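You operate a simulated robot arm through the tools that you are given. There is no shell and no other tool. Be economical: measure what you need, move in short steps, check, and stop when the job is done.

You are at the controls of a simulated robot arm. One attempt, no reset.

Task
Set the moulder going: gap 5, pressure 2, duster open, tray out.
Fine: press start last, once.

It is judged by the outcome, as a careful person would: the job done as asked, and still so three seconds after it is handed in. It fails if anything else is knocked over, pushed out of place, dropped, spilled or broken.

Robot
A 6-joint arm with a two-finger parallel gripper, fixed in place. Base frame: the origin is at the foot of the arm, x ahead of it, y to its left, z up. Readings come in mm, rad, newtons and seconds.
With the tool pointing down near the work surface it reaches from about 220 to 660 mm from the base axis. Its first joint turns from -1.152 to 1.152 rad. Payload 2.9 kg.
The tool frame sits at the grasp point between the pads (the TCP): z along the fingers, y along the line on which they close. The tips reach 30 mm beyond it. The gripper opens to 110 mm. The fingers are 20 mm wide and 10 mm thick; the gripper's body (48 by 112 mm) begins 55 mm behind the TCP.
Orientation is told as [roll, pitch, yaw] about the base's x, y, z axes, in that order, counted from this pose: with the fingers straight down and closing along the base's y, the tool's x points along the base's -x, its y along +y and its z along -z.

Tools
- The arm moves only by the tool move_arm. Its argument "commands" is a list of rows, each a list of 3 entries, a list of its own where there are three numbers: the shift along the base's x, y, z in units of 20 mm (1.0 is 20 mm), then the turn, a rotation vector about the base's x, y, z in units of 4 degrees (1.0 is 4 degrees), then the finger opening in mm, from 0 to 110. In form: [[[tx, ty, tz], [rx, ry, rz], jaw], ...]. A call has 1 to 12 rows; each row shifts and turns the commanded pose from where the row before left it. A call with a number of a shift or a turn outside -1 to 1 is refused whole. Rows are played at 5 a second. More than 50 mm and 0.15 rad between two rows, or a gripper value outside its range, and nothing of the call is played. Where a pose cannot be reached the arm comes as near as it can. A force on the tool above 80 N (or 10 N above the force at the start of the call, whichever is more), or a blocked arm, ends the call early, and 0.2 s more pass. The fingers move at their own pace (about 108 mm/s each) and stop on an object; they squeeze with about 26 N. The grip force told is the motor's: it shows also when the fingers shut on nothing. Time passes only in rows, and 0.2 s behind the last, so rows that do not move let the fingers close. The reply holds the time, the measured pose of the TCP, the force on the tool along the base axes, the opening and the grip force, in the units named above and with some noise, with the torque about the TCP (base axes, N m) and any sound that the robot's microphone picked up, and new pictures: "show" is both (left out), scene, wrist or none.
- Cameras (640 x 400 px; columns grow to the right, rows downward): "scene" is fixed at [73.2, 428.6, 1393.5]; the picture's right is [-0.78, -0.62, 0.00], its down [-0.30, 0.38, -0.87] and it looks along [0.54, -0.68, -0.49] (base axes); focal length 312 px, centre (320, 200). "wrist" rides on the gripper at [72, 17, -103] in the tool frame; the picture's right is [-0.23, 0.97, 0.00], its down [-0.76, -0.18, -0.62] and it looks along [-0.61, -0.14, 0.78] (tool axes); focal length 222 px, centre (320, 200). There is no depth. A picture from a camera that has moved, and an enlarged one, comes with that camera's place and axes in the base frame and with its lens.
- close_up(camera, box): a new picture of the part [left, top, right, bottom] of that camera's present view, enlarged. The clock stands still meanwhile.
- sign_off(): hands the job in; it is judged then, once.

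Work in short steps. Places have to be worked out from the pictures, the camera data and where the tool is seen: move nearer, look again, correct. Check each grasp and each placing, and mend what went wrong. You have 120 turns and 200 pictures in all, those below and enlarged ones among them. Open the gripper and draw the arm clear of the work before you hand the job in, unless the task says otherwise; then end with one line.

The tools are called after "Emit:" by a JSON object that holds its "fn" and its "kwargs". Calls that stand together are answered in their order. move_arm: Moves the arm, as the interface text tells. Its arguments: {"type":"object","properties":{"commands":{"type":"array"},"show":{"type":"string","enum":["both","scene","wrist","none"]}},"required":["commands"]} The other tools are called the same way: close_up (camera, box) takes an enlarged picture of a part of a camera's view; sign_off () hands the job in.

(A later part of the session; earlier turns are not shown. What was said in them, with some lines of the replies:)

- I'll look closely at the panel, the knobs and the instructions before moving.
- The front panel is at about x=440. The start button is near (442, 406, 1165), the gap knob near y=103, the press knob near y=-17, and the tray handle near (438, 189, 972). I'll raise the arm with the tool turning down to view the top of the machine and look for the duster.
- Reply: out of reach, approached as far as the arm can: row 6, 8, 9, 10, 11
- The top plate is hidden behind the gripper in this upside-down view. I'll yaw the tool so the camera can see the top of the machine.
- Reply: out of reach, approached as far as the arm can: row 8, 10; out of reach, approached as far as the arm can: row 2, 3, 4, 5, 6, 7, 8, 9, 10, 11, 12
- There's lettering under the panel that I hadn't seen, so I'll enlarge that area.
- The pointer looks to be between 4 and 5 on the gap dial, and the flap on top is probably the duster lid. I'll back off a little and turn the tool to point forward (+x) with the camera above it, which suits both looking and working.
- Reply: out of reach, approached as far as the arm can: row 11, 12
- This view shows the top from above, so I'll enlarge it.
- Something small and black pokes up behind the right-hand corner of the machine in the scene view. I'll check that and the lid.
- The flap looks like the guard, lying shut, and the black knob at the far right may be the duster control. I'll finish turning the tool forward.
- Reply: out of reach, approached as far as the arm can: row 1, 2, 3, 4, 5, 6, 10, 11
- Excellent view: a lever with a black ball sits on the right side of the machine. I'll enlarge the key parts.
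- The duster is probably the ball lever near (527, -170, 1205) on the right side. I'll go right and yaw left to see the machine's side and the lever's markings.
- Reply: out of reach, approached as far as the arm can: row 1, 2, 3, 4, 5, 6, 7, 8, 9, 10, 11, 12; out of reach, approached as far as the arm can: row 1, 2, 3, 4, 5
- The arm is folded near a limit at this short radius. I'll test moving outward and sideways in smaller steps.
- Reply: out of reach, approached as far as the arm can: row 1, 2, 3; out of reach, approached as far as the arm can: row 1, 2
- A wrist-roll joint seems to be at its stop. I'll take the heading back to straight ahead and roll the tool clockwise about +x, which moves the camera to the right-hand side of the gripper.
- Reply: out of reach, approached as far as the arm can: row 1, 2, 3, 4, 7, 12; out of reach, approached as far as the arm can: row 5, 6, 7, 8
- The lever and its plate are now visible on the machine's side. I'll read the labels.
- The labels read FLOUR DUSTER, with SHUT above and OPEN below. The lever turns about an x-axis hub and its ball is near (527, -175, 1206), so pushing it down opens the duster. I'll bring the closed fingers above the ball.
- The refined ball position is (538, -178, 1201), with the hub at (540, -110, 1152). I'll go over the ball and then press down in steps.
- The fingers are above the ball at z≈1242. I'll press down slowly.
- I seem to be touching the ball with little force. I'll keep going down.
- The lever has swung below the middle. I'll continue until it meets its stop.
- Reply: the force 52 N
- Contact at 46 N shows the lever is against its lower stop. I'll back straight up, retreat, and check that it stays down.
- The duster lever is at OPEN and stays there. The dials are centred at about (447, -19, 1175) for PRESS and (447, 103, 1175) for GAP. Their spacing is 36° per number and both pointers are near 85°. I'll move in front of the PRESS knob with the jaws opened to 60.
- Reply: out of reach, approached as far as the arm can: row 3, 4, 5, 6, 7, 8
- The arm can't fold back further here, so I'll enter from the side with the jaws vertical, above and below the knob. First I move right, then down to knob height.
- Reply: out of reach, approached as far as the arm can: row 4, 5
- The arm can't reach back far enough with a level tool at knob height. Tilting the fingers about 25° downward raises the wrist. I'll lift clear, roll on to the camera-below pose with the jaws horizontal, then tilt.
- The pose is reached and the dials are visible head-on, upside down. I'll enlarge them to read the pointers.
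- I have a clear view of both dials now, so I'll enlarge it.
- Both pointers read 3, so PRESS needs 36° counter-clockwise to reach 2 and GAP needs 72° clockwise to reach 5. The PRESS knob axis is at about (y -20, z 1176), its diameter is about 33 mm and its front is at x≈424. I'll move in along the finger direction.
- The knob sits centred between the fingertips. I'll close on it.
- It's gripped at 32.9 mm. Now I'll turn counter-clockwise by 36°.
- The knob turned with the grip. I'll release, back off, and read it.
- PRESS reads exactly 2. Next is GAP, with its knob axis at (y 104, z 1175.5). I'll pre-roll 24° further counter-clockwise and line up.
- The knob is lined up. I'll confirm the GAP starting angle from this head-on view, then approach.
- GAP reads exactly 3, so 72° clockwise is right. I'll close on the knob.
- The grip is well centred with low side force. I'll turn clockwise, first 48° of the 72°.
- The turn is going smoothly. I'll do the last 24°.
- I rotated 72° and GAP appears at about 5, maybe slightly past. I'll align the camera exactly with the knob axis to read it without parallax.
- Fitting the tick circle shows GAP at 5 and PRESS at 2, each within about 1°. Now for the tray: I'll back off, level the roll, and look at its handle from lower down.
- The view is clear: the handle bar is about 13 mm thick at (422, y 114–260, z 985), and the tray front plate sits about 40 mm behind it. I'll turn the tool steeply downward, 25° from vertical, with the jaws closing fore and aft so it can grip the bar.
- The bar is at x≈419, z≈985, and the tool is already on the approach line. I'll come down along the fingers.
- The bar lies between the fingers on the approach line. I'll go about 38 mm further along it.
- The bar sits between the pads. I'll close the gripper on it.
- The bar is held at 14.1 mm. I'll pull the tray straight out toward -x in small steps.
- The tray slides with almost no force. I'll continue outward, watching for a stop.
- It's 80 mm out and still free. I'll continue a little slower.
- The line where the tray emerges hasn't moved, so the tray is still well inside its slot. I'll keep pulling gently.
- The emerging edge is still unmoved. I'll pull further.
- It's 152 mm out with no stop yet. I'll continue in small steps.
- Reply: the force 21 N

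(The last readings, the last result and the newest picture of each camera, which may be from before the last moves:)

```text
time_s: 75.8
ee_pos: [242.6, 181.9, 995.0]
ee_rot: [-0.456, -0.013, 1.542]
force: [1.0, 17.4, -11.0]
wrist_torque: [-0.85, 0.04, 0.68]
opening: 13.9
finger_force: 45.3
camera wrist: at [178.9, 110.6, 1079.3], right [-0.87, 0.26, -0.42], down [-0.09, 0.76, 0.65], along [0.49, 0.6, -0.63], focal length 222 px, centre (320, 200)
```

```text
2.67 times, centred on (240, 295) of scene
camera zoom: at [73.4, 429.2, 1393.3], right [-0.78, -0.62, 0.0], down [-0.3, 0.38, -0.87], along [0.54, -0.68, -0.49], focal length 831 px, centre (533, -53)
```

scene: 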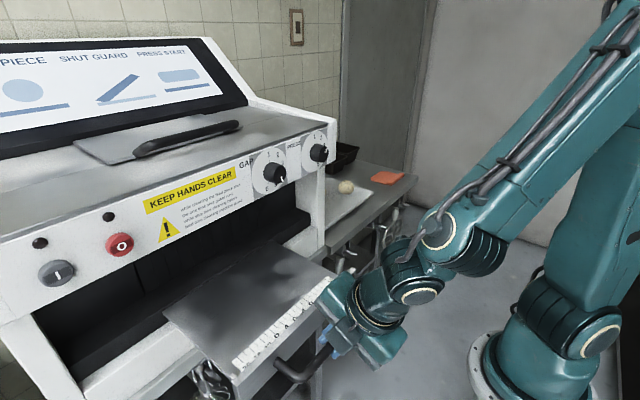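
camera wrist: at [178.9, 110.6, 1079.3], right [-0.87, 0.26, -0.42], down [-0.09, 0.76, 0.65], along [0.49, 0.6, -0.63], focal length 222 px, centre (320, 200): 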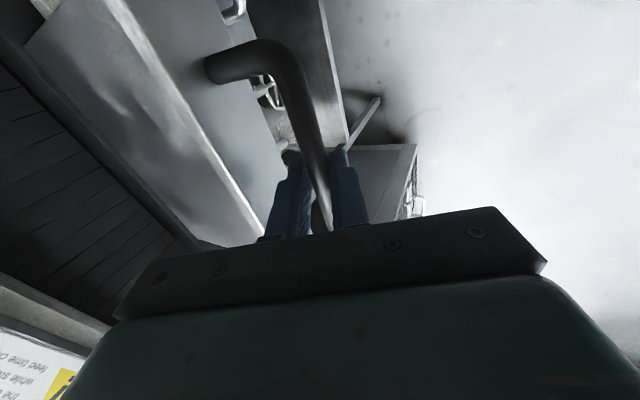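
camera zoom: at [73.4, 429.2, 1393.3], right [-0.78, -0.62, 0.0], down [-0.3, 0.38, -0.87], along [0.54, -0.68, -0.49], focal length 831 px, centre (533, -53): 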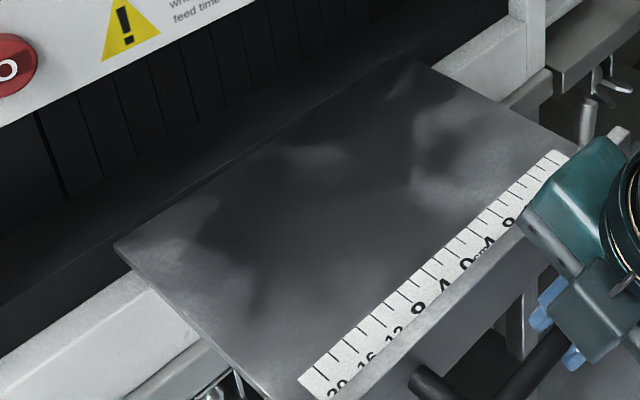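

It's still free. I'll go on carefully, letting the force reading tell me when it reaches the stop.

Emit:
{"fn": "move_arm", "kwargs": {"commands": [[[-0.3, 0, 0], [0, 0, 0], 5], [[-0.3, 0, 0], [0, 0, 0], 5], [[-0.3, 0, 0], [0, 0, 0], 5], [[-0.3, 0, 0], [0, 0, 0], 5]]}}

```text
time_s: 76.8
ee_pos: [227.8, 183.1, 1001.4]
ee_rot: [-0.477, -0.012, 1.528]
force: [59.3, -10.3, 8.4]
wrist_torque: [-0.13, -1.03, 0.48]
opening: 33.5
finger_force: 28.8
out of reach, approached as far as the arm can: row 4
camera wrist: at [161.6, 112.6, 1083.7], right [-0.85, 0.27, -0.44], down [-0.1, 0.76, 0.64], along [0.51, 0.59, -0.62], focal length 222 px, centre (320, 200)
```

scene: 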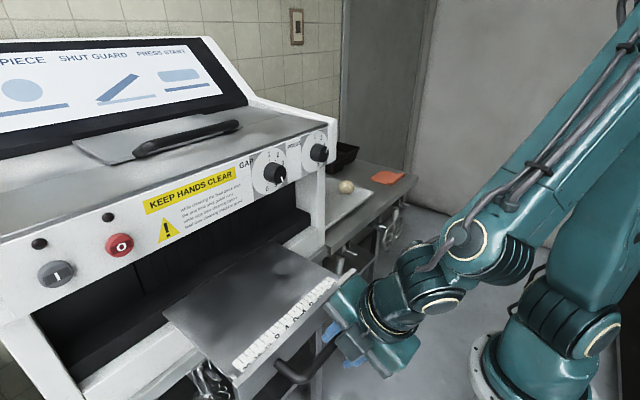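
wrist: 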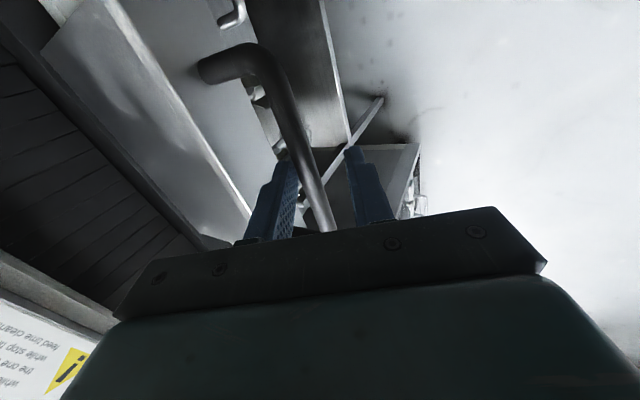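

Fully out: the reaction jumped to 59 N and the bar spread the jaws, so the tray is at its end stop. I'll relax forward, open a little, and withdraw upward.

Emit:
{"fn": "move_arm", "kwargs": {"commands": [[[0.4, 0, 0], [0, 0, 0], 40], [[0.1, 0, 0], [0, 0, 0], 50], [[0, 0, 0], [0, 0, 0], 50]]}}

Emit:
{"fn": "close_up", "kwargs": {"camera": "wrist", "box": [220, 60, 420, 240]}}

```text
time_s: 77.6
ee_pos: [231.5, 185.3, 996.7]
ee_rot: [-0.453, -0.011, 1.539]
force: [-0.3, -0.6, 0.2]
wrist_torque: [0.0, -0.03, 0.0]
opening: 50.0
finger_force: 0.0
camera wrist: at [166.6, 112.9, 1081.1], right [-0.87, 0.26, -0.42], down [-0.09, 0.76, 0.65], along [0.49, 0.6, -0.63], focal length 222 px, centre (320, 200)
```

scene: 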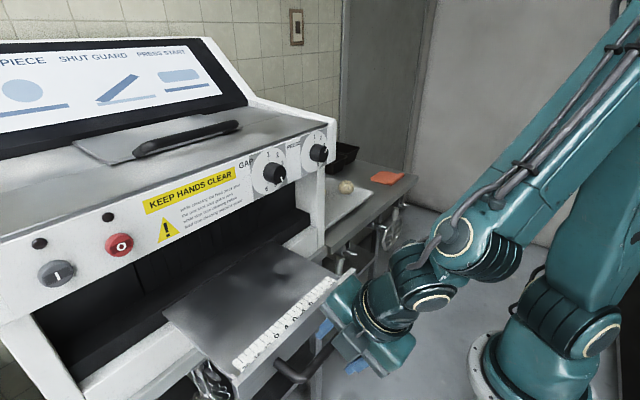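
wrist: 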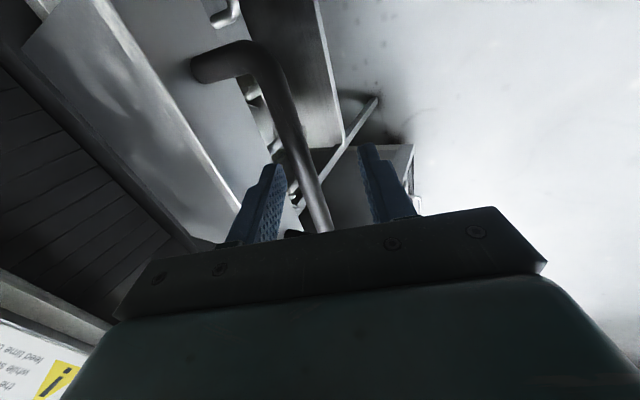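

```text
2.22 times, centred on (320, 150) of wrist
camera zoom: at [166.6, 112.9, 1081.1], right [-0.87, 0.26, -0.42], down [-0.09, 0.76, 0.65], along [0.49, 0.6, -0.63], focal length 494 px, centre (320, 311)
```

zoom: 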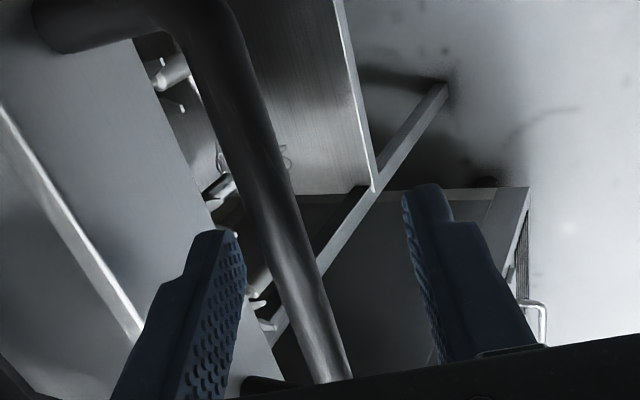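

There's clearance on both sides and the bar is nearer the rear finger, so lifting mostly straight up is safe.

Emit:
{"fn": "move_arm", "kwargs": {"commands": [[[-0.1, 0, 0.6], [0, 0, 0], 50], [[-0.15, 0, 0.8], [0, 0, 0], 50], [[-0.1, 0, 1], [0, 0, 0], 50], [[0, 0, 1], [0, 0, 0], 50], [[0, 0, 1], [0, 0, 0], 50], [[0, 0, 1], [0, 0, 0], 50]]}}

```text
time_s: 79.0
ee_pos: [223.1, 184.2, 1104.7]
ee_rot: [-0.455, -0.011, 1.539]
force: [0.4, -0.1, 0.3]
wrist_torque: [-0.03, -0.02, 0.04]
opening: 50.1
finger_force: 0.1
camera wrist: at [158.9, 113.5, 1189.7], right [-0.87, 0.26, -0.43], down [-0.09, 0.76, 0.65], along [0.49, 0.6, -0.63], focal length 222 px, centre (320, 200)
```

scene: 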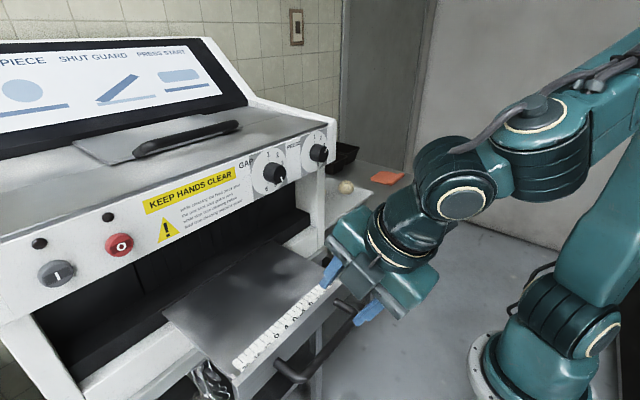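
wrist: 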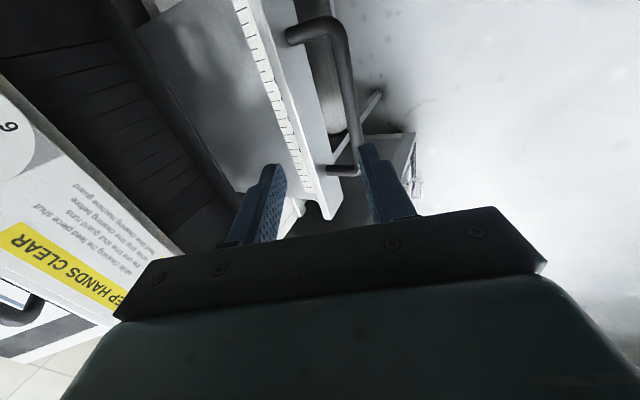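

The tray is out, and the guard on top lies flush with its seam, so it's shut. Only start is left. I'll close the fingers, tilt them up to 25° below horizontal, and move in front of the start button at about (442, 406, 1165) to look.

Emit:
{"fn": "move_arm", "kwargs": {"commands": [[[0, 0, 1], [0, 0, 0], 20], [[0, 0.5, 1], [0, -1, 0], 0], [[0, 1, 1], [0, -1, 0], 0], [[0, 1, 1], [0, -1, 0], 0], [[0, 1, 0.5], [0, -1, 0], 0], [[0, 1, 0], [0, -1, 0], 0], [[0, 1, 0], [0, -1, 0], 0], [[0.5, 1, 0], [0, -1, 0], 0], [[0.5, 1, 0], [0, -1, 0], 0], [[0.5, 1, 0], [0, -1, 0], 0], [[0.5, 1, 0], [0, -1, 0], 0], [[0.5, 1, 0], [0, 0, 0], 0]]}}

```text
time_s: 81.6
ee_pos: [404.1, 332.2, 1186.9]
ee_rot: [-1.154, -0.03, 1.553]
force: [0.0, -0.8, -0.1]
wrist_torque: [0.02, 0.01, 0.0]
opening: 0.1
finger_force: 25.8
out of reach, approached as far as the arm can: row 2, 3, 4, 5, 6, 7, 8, 9, 10, 11
camera wrist: at [301.0, 260.6, 1209.6], right [-0.39, 0.26, -0.88], down [-0.49, 0.76, 0.44], along [0.78, 0.6, -0.17], focal length 222 px, centre (320, 200)
```

scene: 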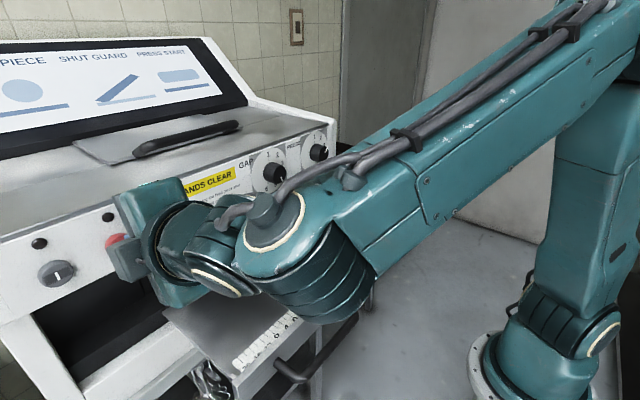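
wrist: 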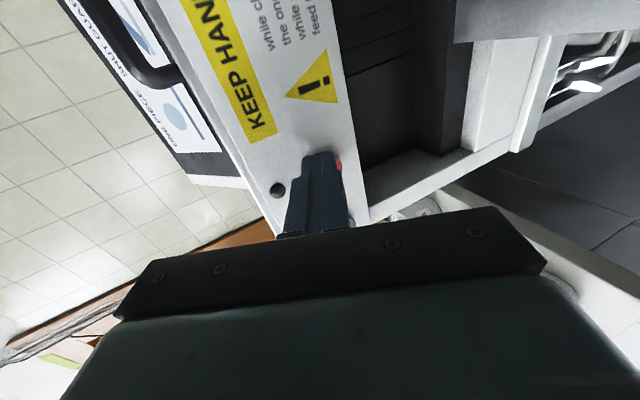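

The reach limit pushed the arm outward and the tip is close to the stop button, though with no contact force. I'll rise away first, then move left.

Emit:
{"fn": "move_arm", "kwargs": {"commands": [[[-0.2, 0, 0.7], [0, 0, 0], 0], [[-0.5, 0, 0.7], [0, 0, 0], 0], [[-0.5, 0.3, 0.5], [0, 0, 0], 0], [[-0.3, 1, 0.3], [0, 0, 0], 0], [[0, 1, 0], [0, 0, 0], 0], [[0, 1, 0], [0, 0, 0], 0], [[0, 0.5, 0], [0, 0, 0], 0]]}}

```text
time_s: 83.0
ee_pos: [418.8, 359.8, 1230.5]
ee_rot: [-1.143, -0.024, 1.529]
force: [-35.2, -15.3, 8.3]
wrist_torque: [-0.27, 0.19, -0.05]
opening: 0.0
finger_force: 26.7
out of reach, approached as far as the arm can: row 1, 2, 3, 4, 5, 6, 7
stopped in row 7: the force on the tool passed its limit (the readings are from after the stop); the commanded pose is now the measured one
camera wrist: at [313.6, 291.5, 1255.3], right [-0.39, 0.26, -0.88], down [-0.46, 0.77, 0.44], along [0.8, 0.58, -0.18], focal length 222 px, centre (320, 200)
```

scene: 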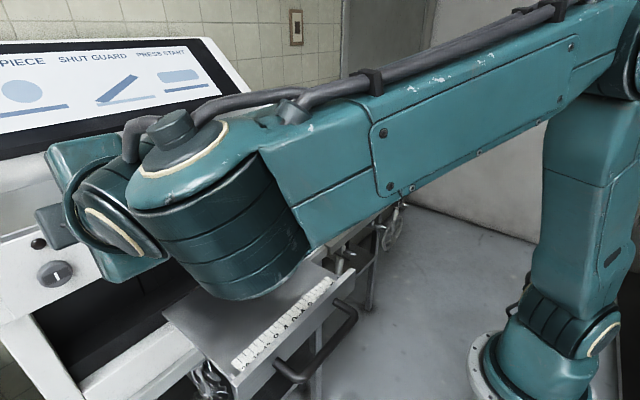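
wrist: 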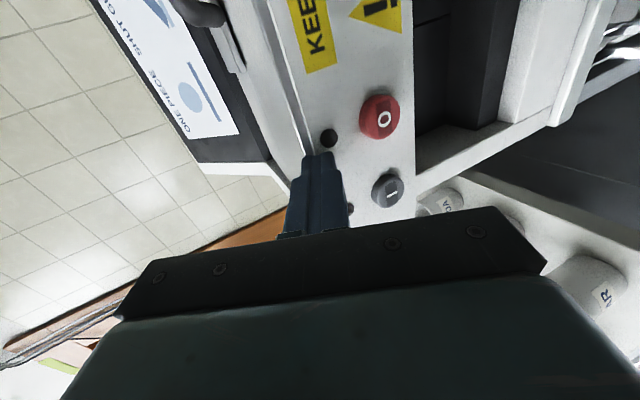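

I brushed the panel edge with about 35 N and stopped. The wrist dislikes this heading so far left. I'll yaw the tool toward the arm's own azimuth while backing off.

Emit:
{"fn": "move_arm", "kwargs": {"commands": [[[-0.5, 0, 0.2], [0, 0, 1], 0], [[-0.5, 0, 0.2], [0, 0, 1], 0], [[-0.5, 0, 0], [0, 0, 1], 0], [[-0.5, 0, 0], [0, 0, 1], 0], [[-0.5, 0, 0], [0, 0, 1], 0], [[-0.5, 0, 0], [0, 0, 1], 0]]}}

```text
time_s: 84.4
ee_pos: [361.7, 360.7, 1236.2]
ee_rot: [-1.144, -0.021, 1.952]
force: [0.6, -0.8, -0.3]
wrist_torque: [0.01, -0.03, 0.02]
opening: 0.1
finger_force: 25.5
camera wrist: at [293.5, 255.9, 1261.5], right [-0.47, 0.08, -0.88], down [-0.74, 0.52, 0.44], along [0.49, 0.85, -0.18], focal length 222 px, centre (320, 200)
```

scene: 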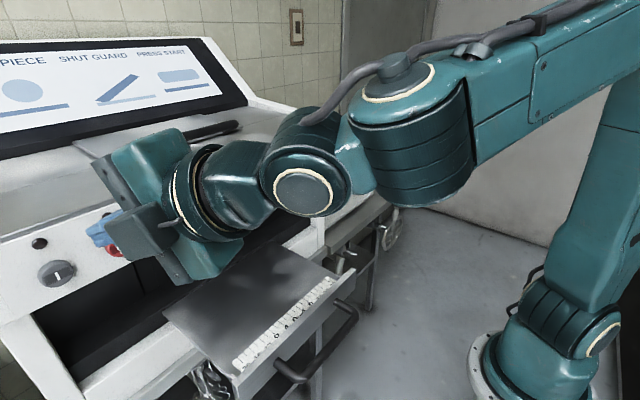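
wrist: 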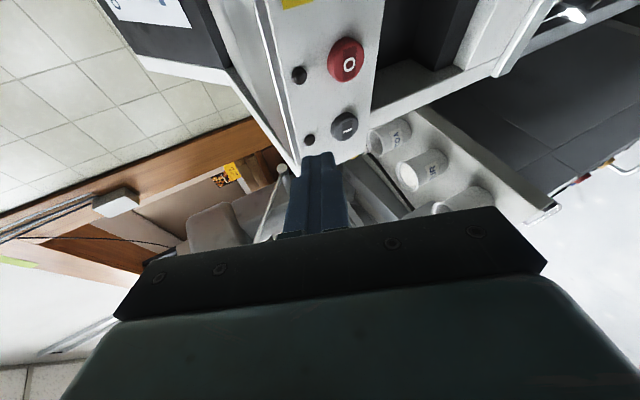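

It moves freely now. Triangulation puts the start button face at about (438, 404, 1169). I'll line up the leading fingertip corner with it, still standing about 30 mm off.

Emit:
{"fn": "move_arm", "kwargs": {"commands": [[[0, 0.7, -0.5], [0, 0, 0], 0], [[0, 0.7, -0.5], [0, 0, 0], 0], [[0, 0.65, -0.5], [0, 0, 0], 0], [[0, 0, -0.5], [0, 0, 0], 0], [[0, 0, -0.6], [0, 0, 0], 0], [[0, 0, -0.6], [0, 0, 0], 0]]}}

```text
time_s: 85.8
ee_pos: [371.4, 397.4, 1170.8]
ee_rot: [-1.143, -0.022, 1.952]
force: [-0.7, 0.2, -0.8]
wrist_torque: [0.0, 0.01, 0.03]
opening: 0.0
finger_force: 25.7
out of reach, approached as far as the arm can: row 2, 3
camera wrist: at [304.5, 292.1, 1197.0], right [-0.47, 0.08, -0.88], down [-0.74, 0.52, 0.44], along [0.49, 0.85, -0.18], focal length 222 px, centre (320, 200)
```

scene: 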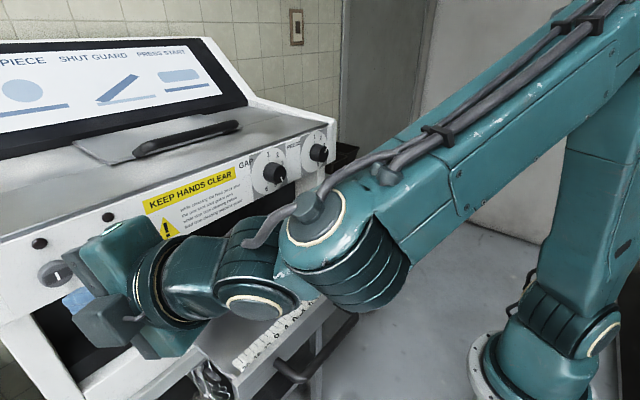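
wrist: 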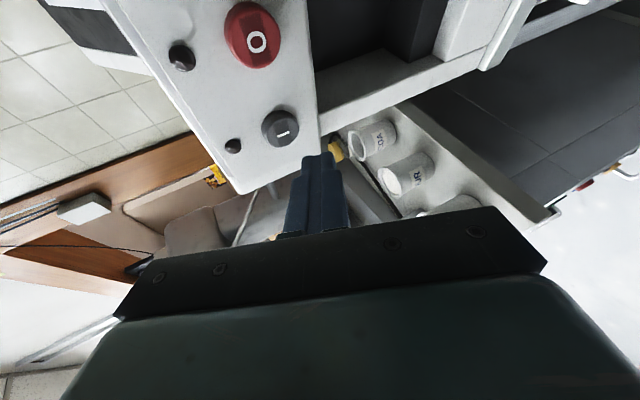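

Two-view triangulation puts the start button at (444, 408, 1167). The leading corner is at about (404, 400, 1167), so I'll shift left 4 mm and creep forward.

Emit:
{"fn": "move_arm", "kwargs": {"commands": [[[0.3, 0.2, 0], [0, 0, 0], 0], [[0.3, 0, 0], [0, 0, 0], 0], [[0.2, 0, 0], [0, 0, 0], 0]]}}

Emit:
{"fn": "close_up", "kwargs": {"camera": "scene", "box": [20, 230, 140, 330]}}

Emit:
{"fn": "close_up", "kwargs": {"camera": "wrist", "box": [200, 70, 380, 200]}}

```text
time_s: 86.6
ee_pos: [389.5, 400.3, 1170.8]
ee_rot: [-1.142, -0.021, 1.95]
force: [0.0, 0.4, -0.9]
wrist_torque: [-0.01, 0.0, 0.02]
opening: 0.1
finger_force: 25.8
camera wrist: at [320.4, 296.1, 1197.7], right [-0.47, 0.08, -0.88], down [-0.74, 0.52, 0.44], along [0.49, 0.85, -0.18], focal length 222 px, centre (320, 200)
```

scene: 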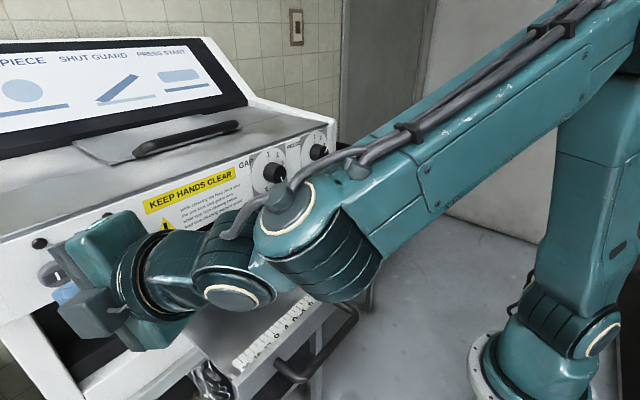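
wrist: 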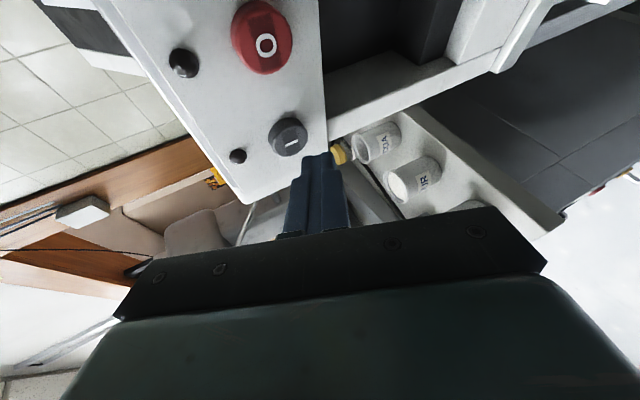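

```text
4.00 times, centred on (80, 280) of scene
camera zoom: at [73.2, 428.6, 1393.5], right [-0.78, -0.62, 0.0], down [-0.3, 0.38, -0.87], along [0.54, -0.68, -0.49], focal length 1246 px, centre (1280, -120)
```

zoom: 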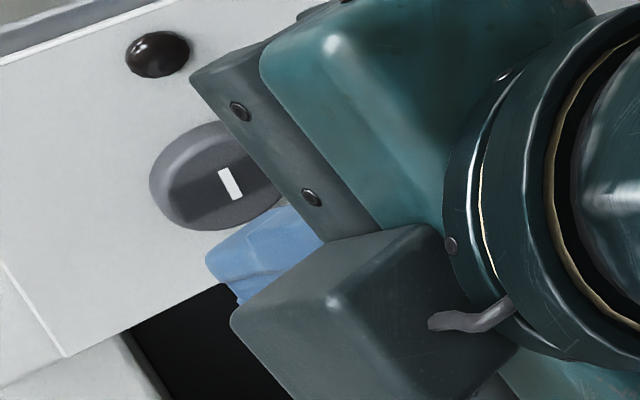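

```text
3.08 times, centred on (290, 135) of wrist
camera zoom: at [320.4, 296.1, 1197.7], right [-0.47, 0.08, -0.88], down [-0.74, 0.52, 0.44], along [0.49, 0.85, -0.18], focal length 684 px, centre (412, 400)
```

zoom: 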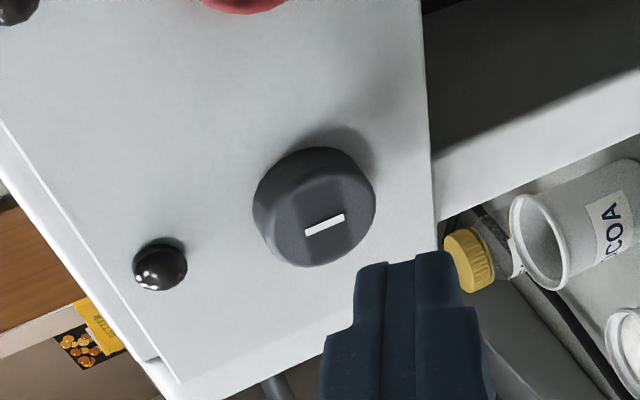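

The tip is lined up slightly low, so I'll raise it 5 mm and creep forward until contact.

Emit:
{"fn": "move_arm", "kwargs": {"commands": [[[0.1, 0.05, 0.25], [0, 0, 0], 0], [[0.15, 0, 0], [0, 0, 0], 0], [[0.15, 0, 0], [0, 0, 0], 0]], "show": "wrist"}}

Emit:
{"fn": "close_up", "kwargs": {"camera": "scene", "box": [20, 230, 140, 330]}}

```text
time_s: 87.4
ee_pos: [395.8, 403.1, 1177.6]
ee_rot: [-1.142, -0.02, 1.953]
force: [0.1, 0.3, 0.7]
wrist_torque: [0.01, 0.0, 0.0]
opening: 0.3
finger_force: 26.1
camera wrist: at [328.2, 297.1, 1202.8], right [-0.47, 0.08, -0.88], down [-0.74, 0.52, 0.44], along [0.49, 0.85, -0.18], focal length 222 px, centre (320, 200)
```

wrist: 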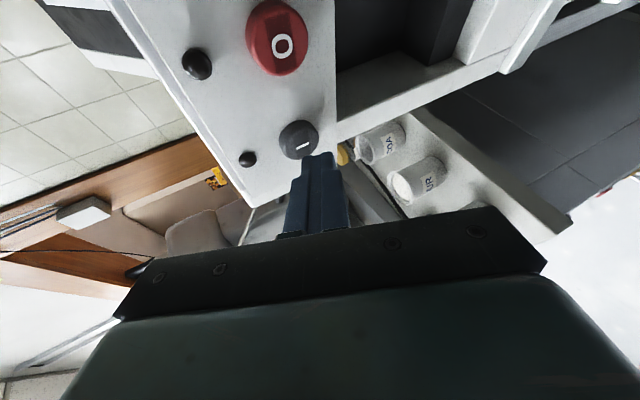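

```text
4.00 times, centred on (80, 280) of scene
camera zoom: at [73.2, 428.6, 1393.5], right [-0.78, -0.62, 0.0], down [-0.3, 0.38, -0.87], along [0.54, -0.68, -0.49], focal length 1246 px, centre (1280, -120)
```

zoom: 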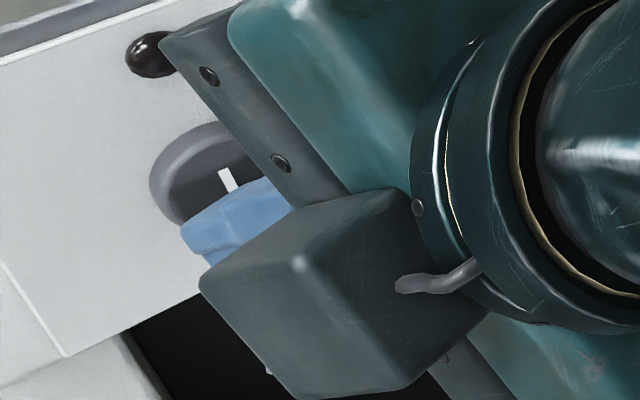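

The tip now overlaps the button in view, with no contact yet. I'll advance in 3 mm rows.

Emit:
{"fn": "move_arm", "kwargs": {"commands": [[[0.15, 0, -0.05], [0, 0, 0], 0], [[0.15, 0, 0], [0, 0, 0], 0], [[0.15, 0, 0], [0, 0, 0], 0]], "show": "wrist"}}

```text
time_s: 88.2
ee_pos: [404.9, 403.6, 1174.6]
ee_rot: [-1.142, -0.019, 1.949]
force: [0.9, 0.4, 0.8]
wrist_torque: [-0.02, 0.0, 0.02]
opening: 0.0
finger_force: 26.4
camera wrist: at [337.0, 297.1, 1201.2], right [-0.47, 0.08, -0.88], down [-0.74, 0.52, 0.44], along [0.49, 0.85, -0.18], focal length 222 px, centre (320, 200)
```

wrist: 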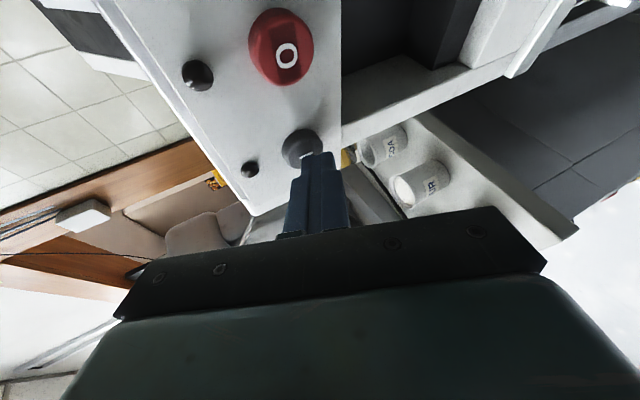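

It's very close now. I'll continue at 2 mm per row.

Emit:
{"fn": "move_arm", "kwargs": {"commands": [[[0.12, 0, 0], [0, 0, 0], 0], [[0.12, 0, 0], [0, 0, 0], 0]], "show": "wrist"}}

Emit:
{"fn": "close_up", "kwargs": {"camera": "wrist", "box": [230, 100, 380, 200]}}

```text
time_s: 88.8
ee_pos: [410.1, 402.6, 1175.1]
ee_rot: [-1.143, -0.023, 1.951]
force: [-2.3, 1.0, 1.1]
wrist_torque: [0.01, -0.01, 0.03]
opening: 0.2
finger_force: 25.9
heard: click
camera wrist: at [341.9, 297.1, 1200.8], right [-0.47, 0.08, -0.88], down [-0.74, 0.52, 0.44], along [0.49, 0.85, -0.18], focal length 222 px, centre (320, 200)
```

wrist: 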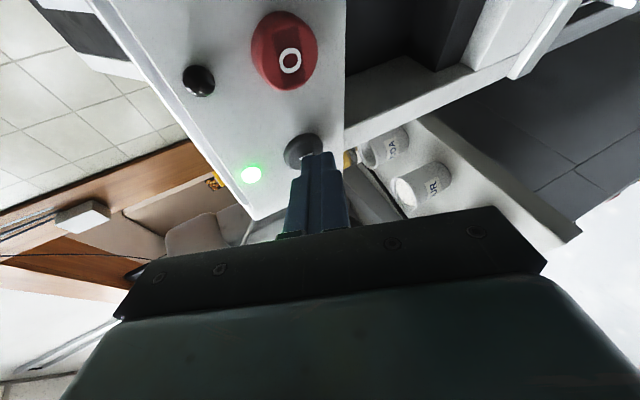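

```text
4.00 times, centred on (305, 150) of wrist
camera zoom: at [341.9, 297.1, 1200.8], right [-0.47, 0.08, -0.88], down [-0.74, 0.52, 0.44], along [0.49, 0.85, -0.18], focal length 888 px, centre (380, 400)
```

zoom: 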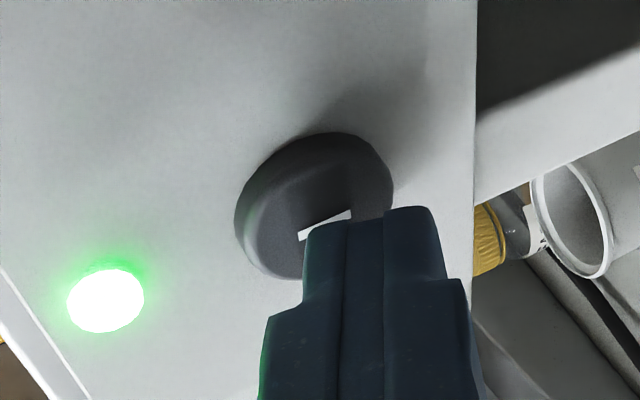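

There was a click and the green lamp lit: the machine is running. I'll retreat straight back along the way I came.

Emit:
{"fn": "move_arm", "kwargs": {"commands": [[[-0.3, 0, 0], [0, 0, 0], 0], [[-0.5, 0, 0], [0, 0, 0], 0], [[-0.5, 0, 0.1], [0, 0, 0], 0], [[-0.3, 0, 0.5], [0, 0, 0], 0], [[0, 0, 0.8], [0, 0, 0], 0], [[0, 0, 1], [0, 0, 0], 0]]}}

```text
time_s: 90.2
ee_pos: [380.2, 403.0, 1225.2]
ee_rot: [-1.143, -0.021, 1.95]
force: [0.8, 0.0, 0.1]
wrist_torque: [-0.01, 0.01, -0.02]
opening: 0.1
finger_force: 25.7
camera wrist: at [310.8, 297.5, 1249.8], right [-0.47, 0.08, -0.88], down [-0.74, 0.52, 0.44], along [0.49, 0.85, -0.18], focal length 222 px, centre (320, 200)
```

scene: 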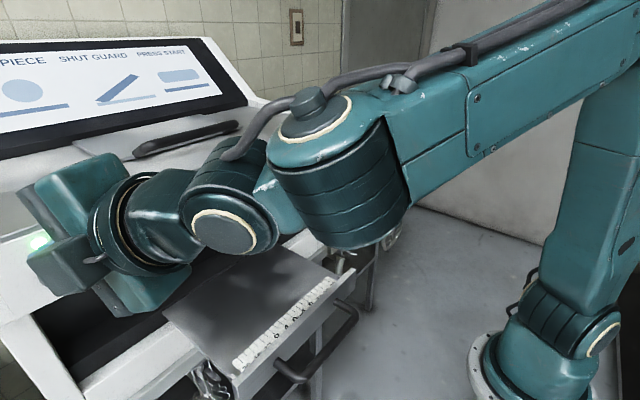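
wrist: 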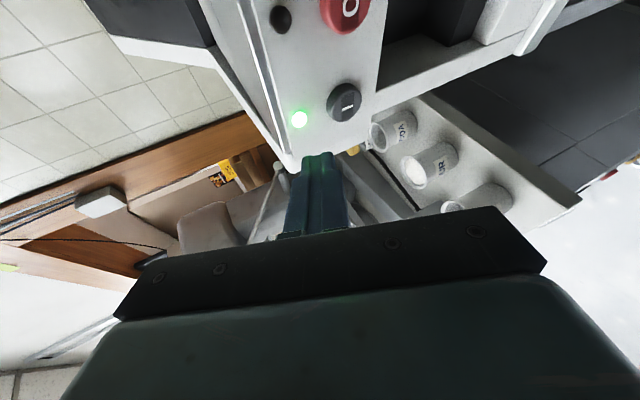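

The lamp stays green. I'll draw the arm back from the machine, upward and toward the middle, and open the gripper.

Emit:
{"fn": "move_arm", "kwargs": {"commands": [[[-0.3, 0, 1], [0, 0, 0], 0], [[-0.5, -0.3, 0.7], [0, 0, 0], 0], [[-0.5, -0.7, 0.3], [0, 0, 0], 0], [[-0.5, -1, 0], [0, 0, 0], 20], [[-0.5, -1, 0], [0, 0, 0], 40], [[-0.5, -1, 0], [0, 0, 0], 40], [[0, -1, 0], [0, 0, 0], 40]]}}

```text
time_s: 91.8
ee_pos: [329.5, 298.0, 1262.5]
ee_rot: [-1.143, -0.023, 1.951]
force: [0.4, 0.1, 0.1]
wrist_torque: [-0.03, -0.03, 0.0]
opening: 40.0
finger_force: 0.1
out of reach, approached as far as the arm can: row 2
camera wrist: at [262.1, 192.8, 1288.6], right [-0.47, 0.08, -0.88], down [-0.74, 0.52, 0.44], along [0.49, 0.85, -0.18], focal length 222 px, centre (320, 200)
```

scene: 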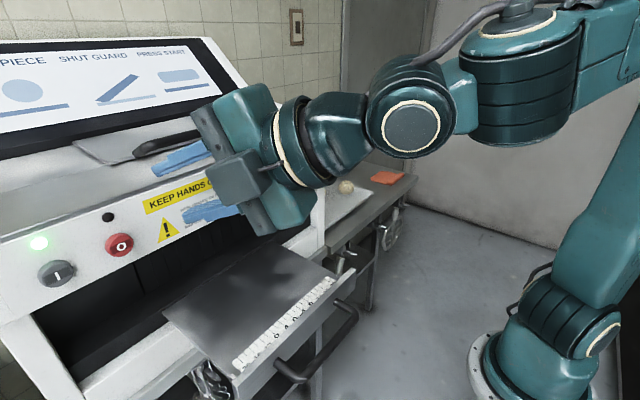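
wrist: 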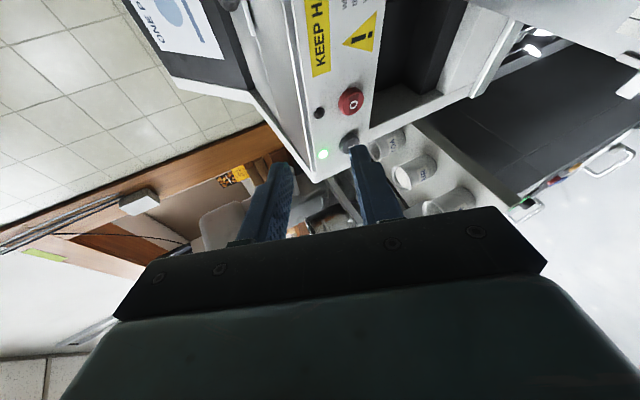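

Green is lit. I'll move further clear to the right for an unobstructed last check of the settings.

Emit:
{"fn": "move_arm", "kwargs": {"commands": [[[-0.3, -1, 0.2], [0, 0, 0], 40], [[-0.3, -1, 0.2], [0, 0, 0], 40], [[-0.2, -1, 0], [0, 0, -1], 40], [[0, -1, 0], [0, 0, -1], 40], [[0, -1, 0], [0, 0, -1], 40], [[0, -1, 0], [0, 0, -1], 40], [[0, -1, 0], [0, 0, -1], 40], [[0, -1, 0], [0, 0, -1], 40], [[0, -1, 0], [0, 0, 0], 40], [[0, -1, 0], [0, 0, 0], 40], [[0, -1, 0], [0, 0, 0], 40], [[0, -1, 0], [0, 0, 0], 40]]}}

Emit:
{"fn": "close_up", "kwargs": {"camera": "scene", "box": [220, 120, 350, 205]}}

```text
time_s: 94.4
ee_pos: [314.7, 59.0, 1270.9]
ee_rot: [-1.144, -0.019, 1.532]
force: [0.9, 0.8, -0.4]
wrist_torque: [0.0, 0.01, 0.0]
opening: 39.9
finger_force: 0.1
camera wrist: at [209.9, -9.7, 1296.3], right [-0.39, 0.26, -0.88], down [-0.46, 0.77, 0.44], along [0.79, 0.58, -0.18], focal length 222 px, centre (320, 200)
```

scene: 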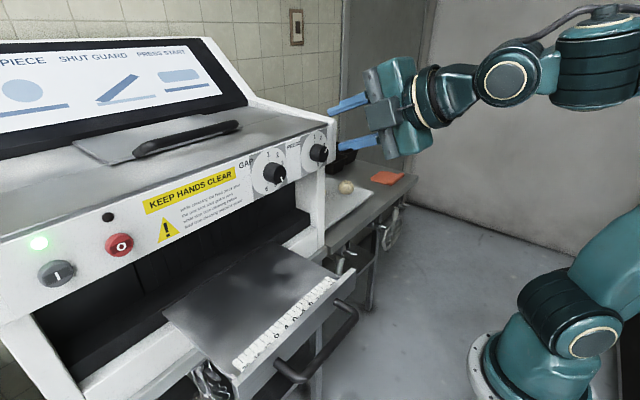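
wrist: 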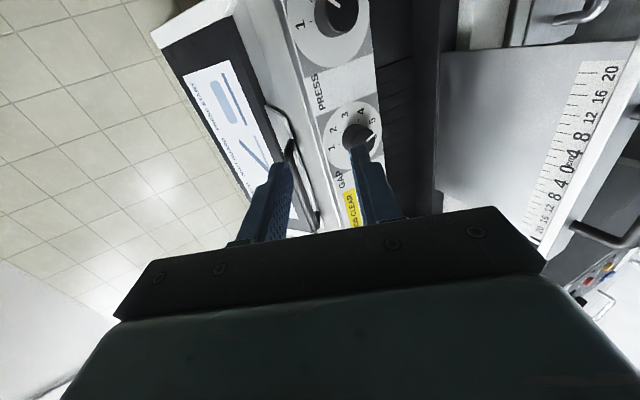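

```text
4.71 times, centred on (285, 162) of scene
camera zoom: at [73.2, 428.6, 1393.5], right [-0.78, -0.62, 0.0], down [-0.3, 0.38, -0.87], along [0.54, -0.68, -0.49], focal length 1466 px, centre (485, 376)
```

zoom: 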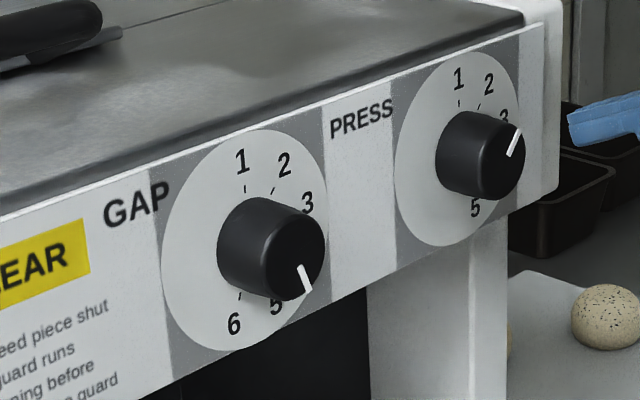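

Everything stands as asked: gap 5, pressure 2, duster lever at OPEN, tray out to its stop, green lamp lit, arm clear with the gripper open. I'm handing it in.

Emit:
{"fn": "sign_off", "kwargs": {}}

```text
The job is handed in.
```

The moulder is running with gap at 5, pressure at 2, the duster open and the tray out; start was pressed last, once, and its green lamp is lit. On the way to the start button the fingers brushed the edge of the front panel with about 35 N; I saw nothing moved or damaged.
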